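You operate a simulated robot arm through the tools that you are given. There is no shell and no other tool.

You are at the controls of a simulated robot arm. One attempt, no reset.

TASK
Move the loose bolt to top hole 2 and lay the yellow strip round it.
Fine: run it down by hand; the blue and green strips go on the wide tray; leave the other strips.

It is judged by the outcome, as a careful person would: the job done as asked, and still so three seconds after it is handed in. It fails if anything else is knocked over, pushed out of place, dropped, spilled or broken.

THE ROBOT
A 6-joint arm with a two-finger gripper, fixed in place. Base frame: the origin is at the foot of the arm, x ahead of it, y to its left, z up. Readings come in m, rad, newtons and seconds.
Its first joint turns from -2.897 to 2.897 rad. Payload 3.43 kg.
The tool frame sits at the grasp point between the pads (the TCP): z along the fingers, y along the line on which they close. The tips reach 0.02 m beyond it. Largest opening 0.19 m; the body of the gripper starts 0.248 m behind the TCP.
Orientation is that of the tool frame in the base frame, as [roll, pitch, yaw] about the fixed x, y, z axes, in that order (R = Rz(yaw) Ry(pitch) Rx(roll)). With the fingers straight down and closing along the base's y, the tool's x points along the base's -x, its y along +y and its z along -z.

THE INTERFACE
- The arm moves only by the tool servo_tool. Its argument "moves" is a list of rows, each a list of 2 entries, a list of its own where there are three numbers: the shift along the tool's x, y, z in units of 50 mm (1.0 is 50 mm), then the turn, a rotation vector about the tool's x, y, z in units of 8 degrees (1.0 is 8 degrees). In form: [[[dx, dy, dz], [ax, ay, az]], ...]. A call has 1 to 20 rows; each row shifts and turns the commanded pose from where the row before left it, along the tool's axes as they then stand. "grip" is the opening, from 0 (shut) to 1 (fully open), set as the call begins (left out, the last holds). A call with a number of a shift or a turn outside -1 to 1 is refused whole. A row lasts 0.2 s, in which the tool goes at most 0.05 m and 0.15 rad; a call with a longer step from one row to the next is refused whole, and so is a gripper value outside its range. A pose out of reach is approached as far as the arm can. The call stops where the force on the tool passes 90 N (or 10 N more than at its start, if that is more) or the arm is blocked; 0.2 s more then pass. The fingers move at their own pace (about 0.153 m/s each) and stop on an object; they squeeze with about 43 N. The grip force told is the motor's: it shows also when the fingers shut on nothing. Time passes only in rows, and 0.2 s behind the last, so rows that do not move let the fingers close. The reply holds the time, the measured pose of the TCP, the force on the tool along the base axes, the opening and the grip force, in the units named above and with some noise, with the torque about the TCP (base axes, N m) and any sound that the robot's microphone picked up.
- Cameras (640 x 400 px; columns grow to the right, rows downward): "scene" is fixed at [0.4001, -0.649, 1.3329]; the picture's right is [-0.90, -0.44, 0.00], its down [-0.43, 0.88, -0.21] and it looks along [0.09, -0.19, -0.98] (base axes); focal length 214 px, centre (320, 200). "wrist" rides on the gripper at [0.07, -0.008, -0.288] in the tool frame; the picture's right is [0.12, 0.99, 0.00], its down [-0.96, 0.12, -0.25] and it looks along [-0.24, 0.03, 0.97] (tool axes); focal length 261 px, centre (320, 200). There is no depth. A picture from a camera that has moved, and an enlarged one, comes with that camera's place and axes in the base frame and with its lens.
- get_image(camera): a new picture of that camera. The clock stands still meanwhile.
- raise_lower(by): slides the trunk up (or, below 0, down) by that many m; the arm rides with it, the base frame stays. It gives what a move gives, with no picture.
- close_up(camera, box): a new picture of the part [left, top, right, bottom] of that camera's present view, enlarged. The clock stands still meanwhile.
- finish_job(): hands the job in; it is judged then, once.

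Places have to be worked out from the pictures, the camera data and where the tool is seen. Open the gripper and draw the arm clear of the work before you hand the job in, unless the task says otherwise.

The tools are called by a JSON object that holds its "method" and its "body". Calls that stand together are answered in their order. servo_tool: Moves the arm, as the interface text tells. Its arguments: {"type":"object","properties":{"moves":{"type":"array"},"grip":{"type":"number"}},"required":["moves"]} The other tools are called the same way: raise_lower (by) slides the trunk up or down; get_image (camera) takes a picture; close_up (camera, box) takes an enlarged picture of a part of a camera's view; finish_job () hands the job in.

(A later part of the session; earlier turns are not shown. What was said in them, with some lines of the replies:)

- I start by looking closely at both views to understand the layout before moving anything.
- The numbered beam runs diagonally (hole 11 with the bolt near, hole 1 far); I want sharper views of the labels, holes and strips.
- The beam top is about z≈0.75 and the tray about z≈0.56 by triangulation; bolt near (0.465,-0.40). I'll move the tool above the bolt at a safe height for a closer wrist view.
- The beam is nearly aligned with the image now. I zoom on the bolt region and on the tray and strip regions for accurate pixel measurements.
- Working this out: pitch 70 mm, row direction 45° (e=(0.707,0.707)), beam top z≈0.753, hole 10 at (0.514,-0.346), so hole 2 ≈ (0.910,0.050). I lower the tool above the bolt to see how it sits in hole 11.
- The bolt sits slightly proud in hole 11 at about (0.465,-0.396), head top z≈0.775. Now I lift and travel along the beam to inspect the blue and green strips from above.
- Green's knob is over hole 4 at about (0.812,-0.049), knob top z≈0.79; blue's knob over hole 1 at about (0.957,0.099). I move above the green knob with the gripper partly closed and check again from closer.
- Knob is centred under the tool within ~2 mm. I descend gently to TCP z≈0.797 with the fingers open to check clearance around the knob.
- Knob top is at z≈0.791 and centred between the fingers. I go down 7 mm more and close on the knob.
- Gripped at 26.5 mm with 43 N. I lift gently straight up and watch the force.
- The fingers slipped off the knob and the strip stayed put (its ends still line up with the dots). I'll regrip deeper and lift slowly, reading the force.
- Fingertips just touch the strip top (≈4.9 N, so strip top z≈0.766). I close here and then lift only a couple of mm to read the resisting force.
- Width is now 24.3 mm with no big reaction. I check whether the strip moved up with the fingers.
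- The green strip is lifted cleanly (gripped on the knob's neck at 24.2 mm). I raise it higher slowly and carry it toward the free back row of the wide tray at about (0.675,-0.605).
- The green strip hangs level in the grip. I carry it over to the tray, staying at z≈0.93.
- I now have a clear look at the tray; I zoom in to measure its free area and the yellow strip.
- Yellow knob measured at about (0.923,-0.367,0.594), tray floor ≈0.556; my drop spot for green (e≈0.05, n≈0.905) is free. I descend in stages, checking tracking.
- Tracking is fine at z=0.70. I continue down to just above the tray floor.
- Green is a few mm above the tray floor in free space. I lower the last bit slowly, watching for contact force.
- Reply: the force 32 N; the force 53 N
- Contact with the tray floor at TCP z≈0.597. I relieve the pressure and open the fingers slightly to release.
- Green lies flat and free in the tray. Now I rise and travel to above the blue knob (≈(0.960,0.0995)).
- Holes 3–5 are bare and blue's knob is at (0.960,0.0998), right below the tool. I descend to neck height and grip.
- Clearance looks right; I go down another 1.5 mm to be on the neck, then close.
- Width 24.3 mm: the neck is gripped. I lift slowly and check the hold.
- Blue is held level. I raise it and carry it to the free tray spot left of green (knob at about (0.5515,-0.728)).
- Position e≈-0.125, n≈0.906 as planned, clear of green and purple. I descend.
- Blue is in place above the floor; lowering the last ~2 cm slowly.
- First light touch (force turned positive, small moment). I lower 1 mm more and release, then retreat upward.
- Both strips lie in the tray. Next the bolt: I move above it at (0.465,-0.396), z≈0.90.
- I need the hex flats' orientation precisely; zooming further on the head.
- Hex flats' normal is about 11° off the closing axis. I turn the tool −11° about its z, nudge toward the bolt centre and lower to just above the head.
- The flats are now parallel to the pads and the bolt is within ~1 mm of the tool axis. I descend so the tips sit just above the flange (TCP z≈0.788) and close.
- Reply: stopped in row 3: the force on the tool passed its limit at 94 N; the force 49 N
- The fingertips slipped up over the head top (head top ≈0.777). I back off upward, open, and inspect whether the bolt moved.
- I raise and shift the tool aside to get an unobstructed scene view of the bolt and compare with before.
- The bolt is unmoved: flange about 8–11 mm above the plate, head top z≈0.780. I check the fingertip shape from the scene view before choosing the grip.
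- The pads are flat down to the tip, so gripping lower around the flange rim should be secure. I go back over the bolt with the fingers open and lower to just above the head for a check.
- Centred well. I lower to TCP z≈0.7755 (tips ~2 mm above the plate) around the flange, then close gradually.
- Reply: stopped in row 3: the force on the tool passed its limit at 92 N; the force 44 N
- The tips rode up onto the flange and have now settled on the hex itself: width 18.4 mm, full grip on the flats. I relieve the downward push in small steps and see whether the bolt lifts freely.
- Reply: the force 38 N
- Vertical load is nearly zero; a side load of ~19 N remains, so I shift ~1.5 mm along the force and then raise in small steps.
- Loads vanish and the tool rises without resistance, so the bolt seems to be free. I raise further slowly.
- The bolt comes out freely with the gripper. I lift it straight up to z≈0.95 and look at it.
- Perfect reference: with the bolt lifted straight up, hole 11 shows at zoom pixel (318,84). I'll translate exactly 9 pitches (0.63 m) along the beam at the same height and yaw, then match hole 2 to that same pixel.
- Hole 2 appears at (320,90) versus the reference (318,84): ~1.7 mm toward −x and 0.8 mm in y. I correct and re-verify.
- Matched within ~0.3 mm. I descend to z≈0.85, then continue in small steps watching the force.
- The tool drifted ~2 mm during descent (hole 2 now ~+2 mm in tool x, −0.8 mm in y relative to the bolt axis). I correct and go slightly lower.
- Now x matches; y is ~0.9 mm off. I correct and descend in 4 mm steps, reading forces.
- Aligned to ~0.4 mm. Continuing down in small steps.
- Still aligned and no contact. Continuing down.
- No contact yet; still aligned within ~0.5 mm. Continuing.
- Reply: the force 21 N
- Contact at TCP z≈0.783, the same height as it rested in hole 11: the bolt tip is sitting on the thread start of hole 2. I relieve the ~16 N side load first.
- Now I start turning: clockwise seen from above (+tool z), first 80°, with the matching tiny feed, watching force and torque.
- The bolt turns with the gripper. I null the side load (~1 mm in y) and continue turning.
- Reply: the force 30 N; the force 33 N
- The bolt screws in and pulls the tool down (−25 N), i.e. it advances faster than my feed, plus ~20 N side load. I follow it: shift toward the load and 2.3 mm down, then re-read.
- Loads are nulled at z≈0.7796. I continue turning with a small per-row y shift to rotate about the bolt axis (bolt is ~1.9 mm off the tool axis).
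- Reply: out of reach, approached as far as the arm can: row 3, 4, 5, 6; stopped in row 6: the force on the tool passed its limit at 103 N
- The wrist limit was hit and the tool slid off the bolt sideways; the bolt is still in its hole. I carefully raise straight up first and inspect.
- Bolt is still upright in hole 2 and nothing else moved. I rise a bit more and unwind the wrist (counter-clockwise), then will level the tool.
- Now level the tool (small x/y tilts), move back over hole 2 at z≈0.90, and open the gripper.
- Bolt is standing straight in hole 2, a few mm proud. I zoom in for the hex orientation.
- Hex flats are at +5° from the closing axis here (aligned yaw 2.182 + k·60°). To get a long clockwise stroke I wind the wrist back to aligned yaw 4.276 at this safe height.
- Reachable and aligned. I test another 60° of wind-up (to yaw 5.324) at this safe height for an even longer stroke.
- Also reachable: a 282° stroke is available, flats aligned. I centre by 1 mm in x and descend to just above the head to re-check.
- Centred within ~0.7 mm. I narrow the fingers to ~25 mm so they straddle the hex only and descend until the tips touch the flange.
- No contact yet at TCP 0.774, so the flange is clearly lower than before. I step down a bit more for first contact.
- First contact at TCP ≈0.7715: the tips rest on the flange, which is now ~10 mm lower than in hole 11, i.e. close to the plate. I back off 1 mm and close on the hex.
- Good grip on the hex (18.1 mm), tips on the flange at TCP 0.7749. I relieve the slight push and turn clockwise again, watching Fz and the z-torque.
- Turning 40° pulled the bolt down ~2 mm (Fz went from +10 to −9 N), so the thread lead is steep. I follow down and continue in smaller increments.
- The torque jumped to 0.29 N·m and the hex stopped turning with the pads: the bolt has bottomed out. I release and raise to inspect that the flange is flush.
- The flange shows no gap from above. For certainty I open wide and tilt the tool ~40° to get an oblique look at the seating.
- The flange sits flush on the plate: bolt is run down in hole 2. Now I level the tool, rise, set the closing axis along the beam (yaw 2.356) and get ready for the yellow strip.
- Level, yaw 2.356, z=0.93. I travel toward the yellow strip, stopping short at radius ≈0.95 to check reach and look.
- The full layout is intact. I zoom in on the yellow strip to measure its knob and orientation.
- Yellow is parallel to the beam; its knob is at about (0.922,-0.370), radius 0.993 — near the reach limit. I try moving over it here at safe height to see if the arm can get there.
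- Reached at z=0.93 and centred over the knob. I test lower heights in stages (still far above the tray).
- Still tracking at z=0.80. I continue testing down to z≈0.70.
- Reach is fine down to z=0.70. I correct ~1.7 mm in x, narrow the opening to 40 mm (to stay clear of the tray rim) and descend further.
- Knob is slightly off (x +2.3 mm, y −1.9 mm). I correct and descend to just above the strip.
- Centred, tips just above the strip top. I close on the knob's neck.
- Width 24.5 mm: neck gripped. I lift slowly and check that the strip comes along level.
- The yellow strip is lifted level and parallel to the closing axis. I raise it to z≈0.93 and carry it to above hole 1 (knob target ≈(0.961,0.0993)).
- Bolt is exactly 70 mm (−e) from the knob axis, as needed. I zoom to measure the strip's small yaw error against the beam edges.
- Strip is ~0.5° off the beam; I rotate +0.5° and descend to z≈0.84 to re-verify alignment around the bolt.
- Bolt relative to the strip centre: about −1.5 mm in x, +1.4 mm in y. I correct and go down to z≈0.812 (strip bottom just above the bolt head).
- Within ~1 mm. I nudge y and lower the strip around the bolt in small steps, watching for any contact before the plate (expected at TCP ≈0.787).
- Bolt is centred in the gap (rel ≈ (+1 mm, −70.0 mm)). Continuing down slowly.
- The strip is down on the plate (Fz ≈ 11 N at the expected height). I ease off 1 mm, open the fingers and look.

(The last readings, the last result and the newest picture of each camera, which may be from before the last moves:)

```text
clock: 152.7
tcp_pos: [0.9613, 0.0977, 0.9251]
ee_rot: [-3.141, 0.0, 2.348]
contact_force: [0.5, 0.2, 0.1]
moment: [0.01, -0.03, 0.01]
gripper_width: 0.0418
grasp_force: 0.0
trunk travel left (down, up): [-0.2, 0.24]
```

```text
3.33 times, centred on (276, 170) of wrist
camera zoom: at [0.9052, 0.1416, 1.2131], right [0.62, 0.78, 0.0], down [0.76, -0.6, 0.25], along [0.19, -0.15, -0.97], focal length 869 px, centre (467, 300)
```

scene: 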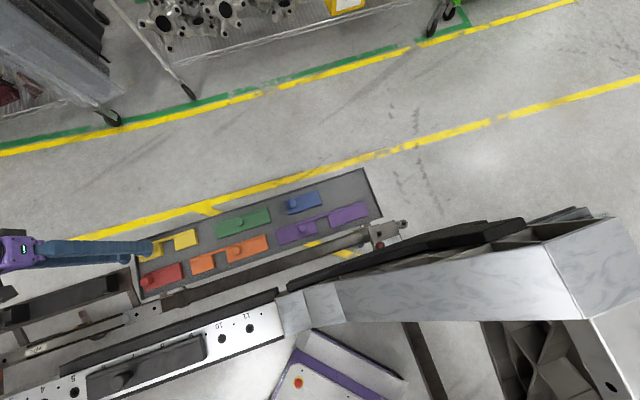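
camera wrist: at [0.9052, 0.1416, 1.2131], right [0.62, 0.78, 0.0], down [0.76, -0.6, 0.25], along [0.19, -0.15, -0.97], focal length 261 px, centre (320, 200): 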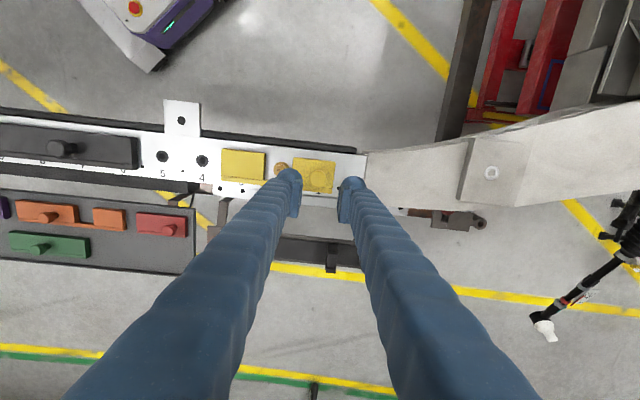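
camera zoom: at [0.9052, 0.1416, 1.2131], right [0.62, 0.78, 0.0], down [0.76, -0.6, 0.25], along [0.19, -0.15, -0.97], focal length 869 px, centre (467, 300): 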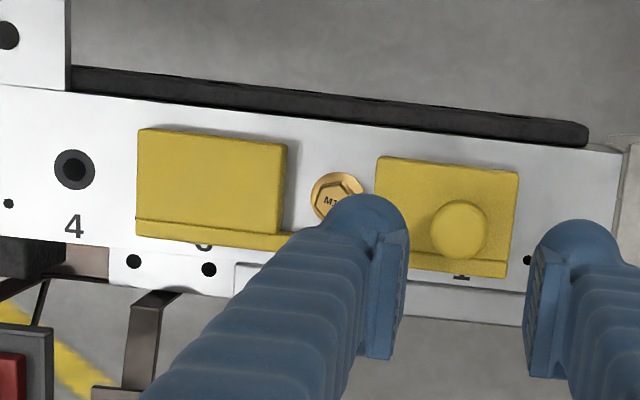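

The strip is released. I back away (toward +n and −e, up) to see the whole result unobstructed.

{"method": "servo_tool", "body": {"moves": [[[-0.6, -0.6, -0.3], [0, 0, 0]], [[-0.6, -0.6, -0.3], [0, 0, 0]], [[0, 0, 0], [0, 0, 0]]]}}

{"method": "get_image", "body": {"camera": "wrist"}}

{"method": "close_up", "body": {"camera": "wrist", "box": [210, 80, 402, 200]}}

```text
clock: 153.5
tcp_pos: [0.9602, 0.0152, 0.9554]
ee_rot: [3.141, -0.001, 2.347]
contact_force: [0.0, 0.5, 0.1]
moment: [0.15, -0.03, -0.03]
gripper_width: 0.0417
grasp_force: 0.0
trunk travel left (down, up): [-0.2, 0.24]
```

```text
taken
camera wrist: at [0.9044, 0.0586, 1.2441], right [0.62, 0.78, 0.0], down [0.76, -0.6, 0.25], along [0.19, -0.15, -0.97], focal length 261 px, centre (320, 200)
```

wrist: 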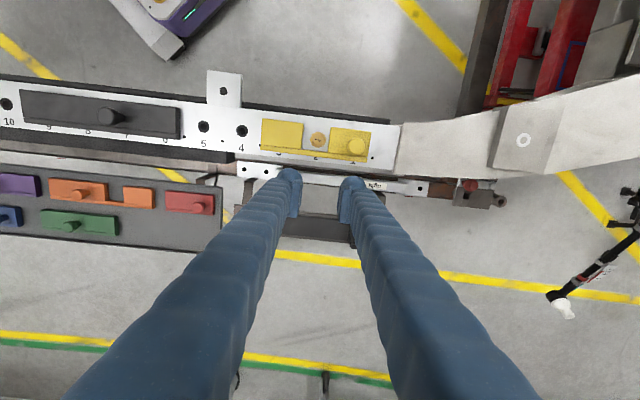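

```text
3.33 times, centred on (306, 140) of wrist
camera zoom: at [0.9044, 0.0586, 1.2441], right [0.62, 0.78, 0.0], down [0.76, -0.6, 0.25], along [0.19, -0.15, -0.97], focal length 869 px, centre (367, 400)
```

zoom: 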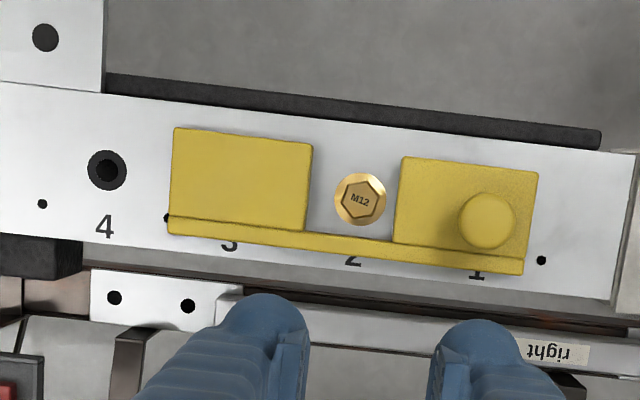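

Bolt and strip are in place, but measuring shows the strip got dragged ~4.5 mm toward hole 3 (and ~2 mm toward the numbers) when the fingers opened. I'll go back over the knob and re-centre it, with the tips kept above the strip surface this time.

{"method": "servo_tool", "body": {"moves": [[[0.6, 0.6, 0.3], [0, 0, 0]], [[0.62, 0.6, 0.3], [0, 0, 0]], [[0, 0, 0.5], [0, 0, 0]], [[0, 0, 0.6], [0, 0, 0]], [[0, 0, 0.5], [0, 0, 0]], [[0, 0, 0.2], [0, 0, 0]], [[0, 0, 0], [0, 0, 0]], [[0, 0, 0], [0, 0, 0]]], "grip": 0.25}}

{"method": "close_up", "body": {"camera": "wrist", "box": [150, 120, 390, 270]}}

{"method": "close_up", "body": {"camera": "wrist", "box": [236, 140, 332, 200]}}

```text
clock: 155.3
tcp_pos: [0.9636, 0.1007, 0.8369]
ee_rot: [3.141, 0.001, 2.347]
contact_force: [0.3, 1.0, -0.2]
moment: [0.03, 0.03, -0.01]
gripper_width: 0.0477
grasp_force: 0.0
trunk travel left (down, up): [-0.2, 0.24]
```

```text
2.67 times, centred on (270, 195) of wrist
camera zoom: at [0.9067, 0.1449, 1.1245], right [0.62, 0.78, 0.0], down [0.76, -0.6, 0.25], along [0.19, -0.15, -0.97], focal length 695 px, centre (453, 213)
```

zoom: 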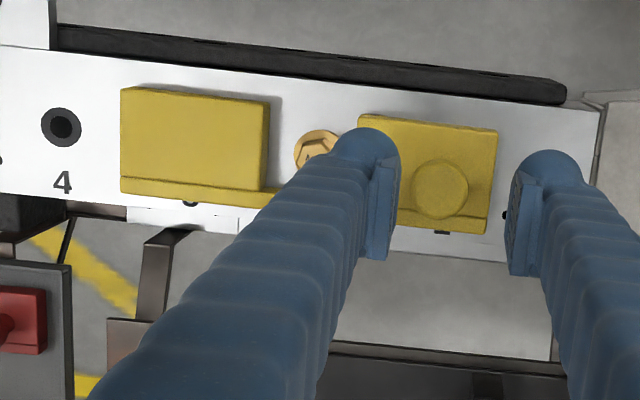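

```text
6.67 times, centred on (284, 170) of wrist
camera zoom: at [0.9067, 0.1449, 1.1245], right [0.62, 0.78, 0.0], down [0.76, -0.6, 0.25], along [0.19, -0.15, -0.97], focal length 1738 px, centre (560, 400)
```

zoom: 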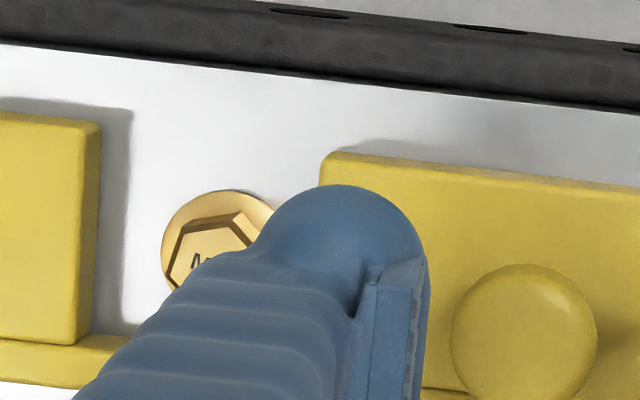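

Knob is 5–6 mm short of the tool centre while the bolt is 71 mm away. I set the tool to exactly 70 mm from the bolt, lower with tips ~5 mm above the strip, and close so the fingers re-centre the knob.

{"method": "servo_tool", "body": {"moves": [[[-0.02, -0.024, 0.3], [0, 0, 0]], [[0, 0, 0.3], [0, 0, 0]], [[0, 0, 0.2], [0, 0, 0]], [[0, 0, 0.1], [0, 0, 0]], [[0, 0, 0], [0, 0, 0]]]}}

{"method": "close_up", "body": {"camera": "wrist", "box": [230, 135, 390, 235]}}

```text
clock: 156.5
tcp_pos: [0.9634, 0.0985, 0.7913]
ee_rot: [3.141, 0.0, 2.348]
contact_force: [-0.6, 0.3, 0.2]
moment: [0.0, -0.01, -0.01]
gripper_width: 0.0473
grasp_force: 0.0
trunk travel left (down, up): [-0.2, 0.24]
```

```text
4.00 times, centred on (310, 185) of wrist
camera zoom: at [0.9063, 0.143, 1.0793], right [0.62, 0.78, 0.0], down [0.76, -0.6, 0.25], along [0.19, -0.15, -0.97], focal length 1043 px, centre (360, 260)
```

zoom: 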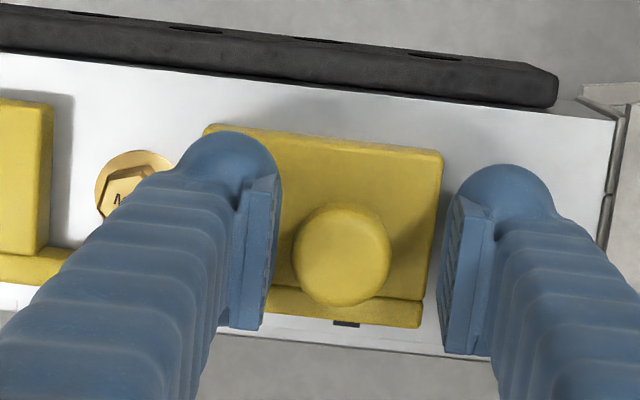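

The knob is clearly between the pads, 5 mm left of centre. I close to just about the knob's width so the left finger pushes it to centre.

{"method": "servo_tool", "body": {"moves": [[[0, 0, 0], [0, 0, 0]], [[0, 0, 0], [0, 0, 0]]], "grip": 0.19}}

{"method": "servo_tool", "body": {"moves": [[[0, 0, 0], [0, 0, 0]], [[0, 0, 0], [0, 0, 0]], [[0, 0, 0], [0, 0, 0]]], "grip": 0.145}}

{"method": "close_up", "body": {"camera": "wrist", "box": [150, 120, 390, 270]}}

{"method": "close_up", "body": {"camera": "wrist", "box": [230, 135, 390, 235]}}

```text
clock: 157.1
tcp_pos: [0.9634, 0.098, 0.7931]
ee_rot: [3.14, 0.002, 2.348]
contact_force: [-1.0, 0.0, -1.1]
moment: [-0.01, 0.01, 0.01]
gripper_width: 0.0361
grasp_force: 0.2
trunk travel left (down, up): [-0.2, 0.24]
```

```text
clock: 157.9
tcp_pos: [0.9627, 0.0989, 0.7925]
ee_rot: [3.14, 0.0, 2.347]
contact_force: [0.3, -1.0, -0.4]
moment: [0.02, 0.02, 0.01]
gripper_width: 0.0287
grasp_force: 1.1
trunk travel left (down, up): [-0.2, 0.24]
```

```text
2.67 times, centred on (270, 195) of wrist
camera zoom: at [0.9064, 0.143, 1.0795], right [0.62, 0.78, 0.0], down [0.76, -0.6, 0.25], along [0.19, -0.15, -0.97], focal length 695 px, centre (453, 213)
```

zoom: 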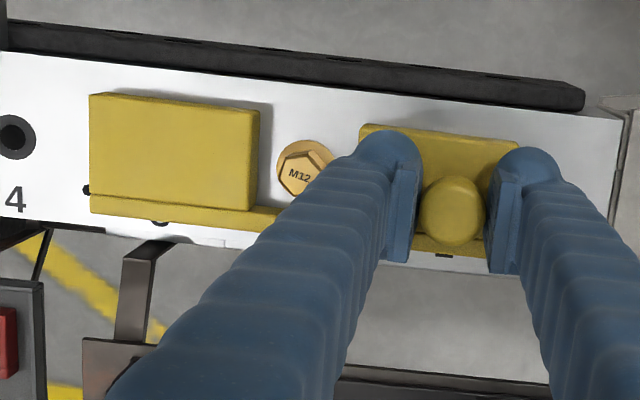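

```text
4.00 times, centred on (310, 185) of wrist
camera zoom: at [0.9064, 0.143, 1.0795], right [0.62, 0.78, 0.0], down [0.76, -0.6, 0.25], along [0.19, -0.15, -0.97], focal length 1043 px, centre (360, 260)
```

zoom: 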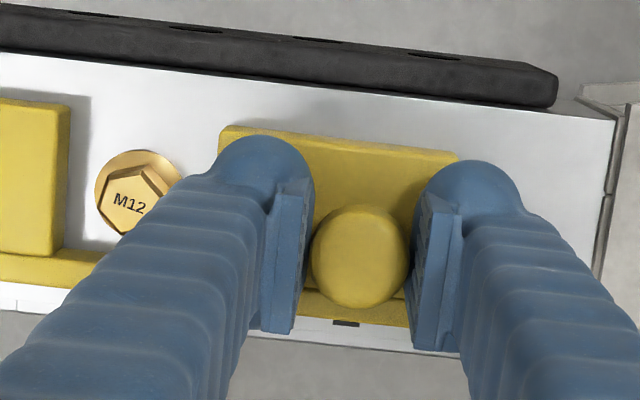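

The strip is now centred along the beam (gap symmetric about the bolt). It's still ~3 mm toward the number side, so I grip lightly and slide it 2.5 mm back toward the hole line.

{"method": "servo_tool", "body": {"moves": [[[0, 0, 0], [0, 0, 0]], [[0, 0, 0], [0, 0, 0]]], "grip": 0.1}}

{"method": "servo_tool", "body": {"moves": [[[0.02, 0, 0], [0, 0, 0]], [[0.02, 0, 0], [0, 0, 0]], [[0.015, 0, 0], [0, 0, 0]], [[0, 0, 0], [0, 0, 0]]]}}

{"method": "close_up", "body": {"camera": "wrist", "box": [230, 135, 390, 235]}}

```text
clock: 158.5
tcp_pos: [0.9626, 0.0986, 0.7922]
ee_rot: [-3.141, 0.003, 2.347]
contact_force: [-0.8, 0.1, 0.2]
moment: [0.03, 0.03, -0.01]
gripper_width: 0.027
grasp_force: 43.2
trunk travel left (down, up): [-0.2, 0.24]
```

```text
clock: 159.5
tcp_pos: [0.9601, 0.0999, 0.791]
ee_rot: [3.14, 0.001, 2.347]
contact_force: [2.6, -0.4, 2.3]
moment: [0.02, -0.02, 0.01]
gripper_width: 0.0272
grasp_force: 42.3
trunk travel left (down, up): [-0.2, 0.24]
```

```text
4.00 times, centred on (310, 185) of wrist
camera zoom: at [0.9041, 0.1443, 1.0794], right [0.62, 0.78, 0.0], down [0.76, -0.6, 0.25], along [0.19, -0.15, -0.97], focal length 1043 px, centre (360, 260)
```

zoom: 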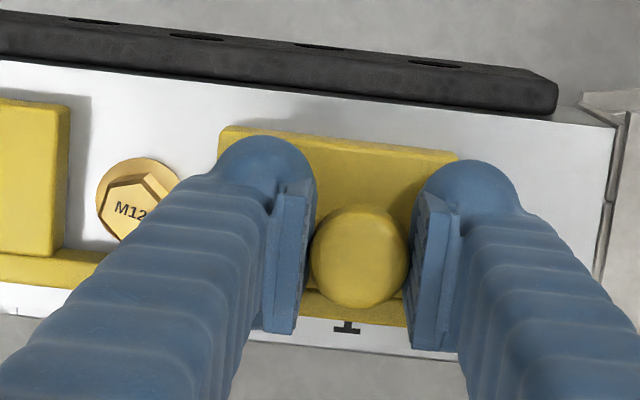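

The strip slid back with little force; label "1" now shows the same way it did under the blue strip. I open with the tips clear of the surface and rise.

{"method": "servo_tool", "body": {"moves": [[[0, 0, 0], [0, 0, 0]], [[0, 0, 0], [0, 0, 0]], [[0, 0, 0], [0, 0, 0]]], "grip": 0.25}}

{"method": "servo_tool", "body": {"moves": [[[0, 0, -0.2], [0, 0, 0]], [[0, 0, -0.5], [0, 0, 0]], [[0, 0, -0.8], [0, 0, 0]], [[0, 0, -0.8], [0, 0, 0]], [[0, 0, -0.4], [0, 0, 0]], [[-0.6, -0.6, -0.3], [0, 0, 0]], [[-0.6, -0.6, -0.3], [0, 0, 0]], [[0, 0, 0], [0, 0, 0]]]}}

{"method": "get_image", "body": {"camera": "wrist"}}

{"method": "close_up", "body": {"camera": "wrist", "box": [210, 80, 402, 200]}}

```text
clock: 160.3
tcp_pos: [0.9602, 0.0996, 0.7917]
ee_rot: [3.141, -0.002, 2.347]
contact_force: [-0.4, 0.1, 0.3]
moment: [0.01, 0.03, 0.03]
gripper_width: 0.0476
grasp_force: 0.1
trunk travel left (down, up): [-0.2, 0.24]
```

```text
clock: 162.1
tcp_pos: [0.9596, 0.0152, 0.9532]
ee_rot: [3.138, -0.001, 2.349]
contact_force: [-0.7, 0.9, 0.4]
moment: [0.15, 0.01, 0.02]
gripper_width: 0.0474
grasp_force: 0.1
trunk travel left (down, up): [-0.2, 0.24]
```

```text
taken
camera wrist: at [0.9033, 0.0581, 1.2419], right [0.62, 0.78, 0.0], down [0.76, -0.61, 0.25], along [0.19, -0.15, -0.97], focal length 261 px, centre (320, 200)
```

wrist: 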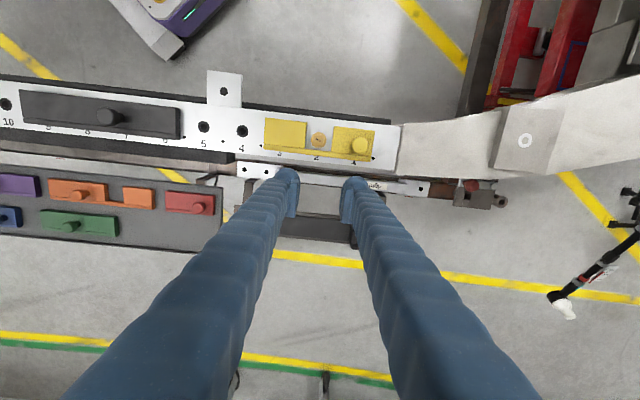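

```text
3.33 times, centred on (306, 140) of wrist
camera zoom: at [0.9033, 0.0581, 1.2419], right [0.62, 0.78, 0.0], down [0.76, -0.61, 0.25], along [0.19, -0.15, -0.97], focal length 869 px, centre (367, 400)
```

zoom: 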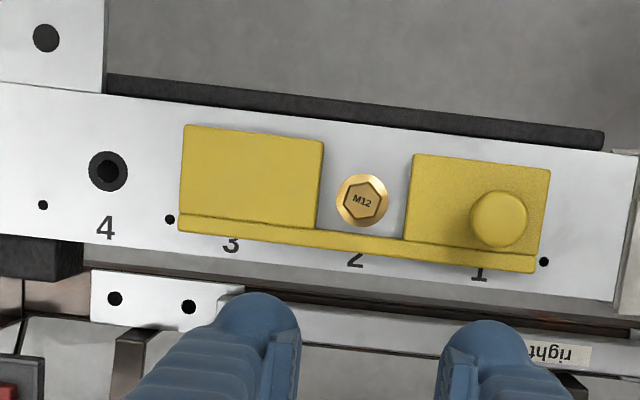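

Now the strip is symmetric: both ends sit equally inside the dots and the bolt is centred in the gap over hole 2. I open the gripper and retract the arm up and back clear of the work.

{"method": "servo_tool", "body": {"moves": [[[0, 0, -0.85], [0, 0, 0]], [[0, 0, -0.85], [0, 0, 0]], [[0, 0, -0.85], [0, 0, 0]], [[0, 0, -0.85], [0, 0, 0]], [[0.277, -0.78, 0], [0, 0, 0]], [[0.277, -0.78, 0], [0, 0, 0]], [[0.277, -0.78, 0], [0, 0, 0]], [[0.277, -0.78, 0], [0, 0, 0]], [[0.277, -0.78, 0], [0, 0, 0]], [[0.277, -0.78, 0], [0, 0, 0]], [[0.277, -0.78, 0], [0, 0, 0]], [[0.277, -0.78, 0], [0, 0, 0]], [[0, 0, 0], [0, 0, 0]]], "grip": 1.0}}

{"method": "get_image", "body": {"camera": "wrist"}}

{"method": "get_image", "body": {"camera": "scene"}}

```text
clock: 164.9
tcp_pos: [0.6578, -0.1235, 1.1247]
ee_rot: [-3.141, 0.0, 2.348]
contact_force: [0.1, -0.6, 0.7]
moment: [0.03, 0.0, 0.01]
gripper_width: 0.1901
grasp_force: 0.0
trunk travel left (down, up): [-0.2, 0.24]
```

```text
taken
camera wrist: at [0.6021, -0.08, 1.4128], right [0.62, 0.78, 0.0], down [0.76, -0.6, 0.25], along [0.19, -0.15, -0.97], focal length 261 px, centre (320, 200)
```

wrist: 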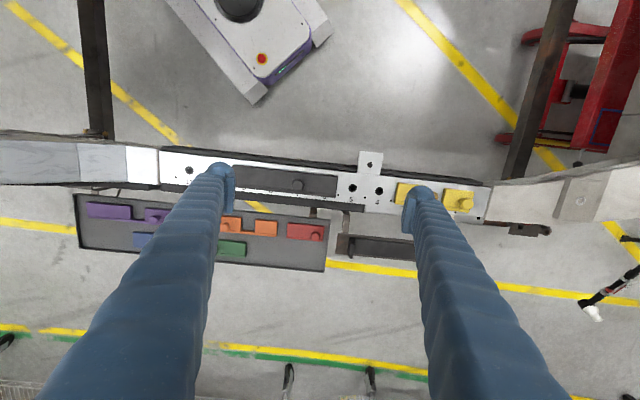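

```text
taken
```

scene: 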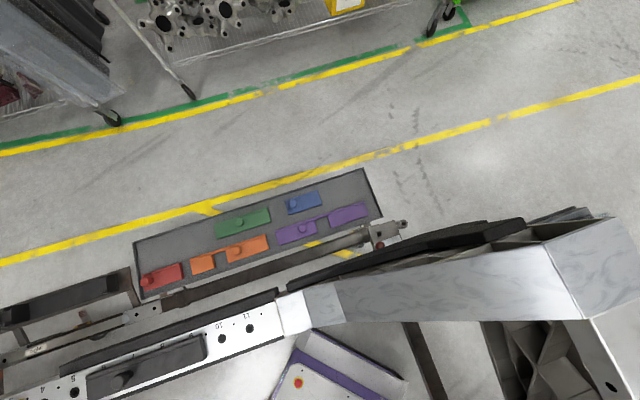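

Everything checks out: the bolt is run down in top hole 2 with the yellow strip laid around it over holes 1–3. Blue and green lie flat in the wide tray, the grey, red, orange and purple strips are where they were, and the open gripper is clear of the work. I hand the job in.

{"method": "finish_job", "body": {}}

```text
The job is handed in.
```

The job is done and handed in. The bolt is in top hole 2 with the yellow strip laid round it over holes 1–3.

- **Bolt:** I lifted it out of hole 11 and ran it down by turning it with the gripper until it stopped. An angled view showed the flange flush on the plate. Partway through turning, the wrist hit its limit and the tool slid off the bolt. The bolt stayed upright, nothing else was disturbed, and I regripped and finished.
- **Yellow strip:** opening the fingers dragged it about 4.5 mm toward hole 3, so I regripped the knob and slid it back. Its ends now sit equally inside the dots on the beam, with the bolt centred in the gap.
- **Blue and green strips:** both lie flat in the back row of the wide tray, clear of the other strips.
- **Other strips:** the grey, red, orange and purple strips are where they were.

The gripper is open and the arm is back near its starting position, clear of the work.
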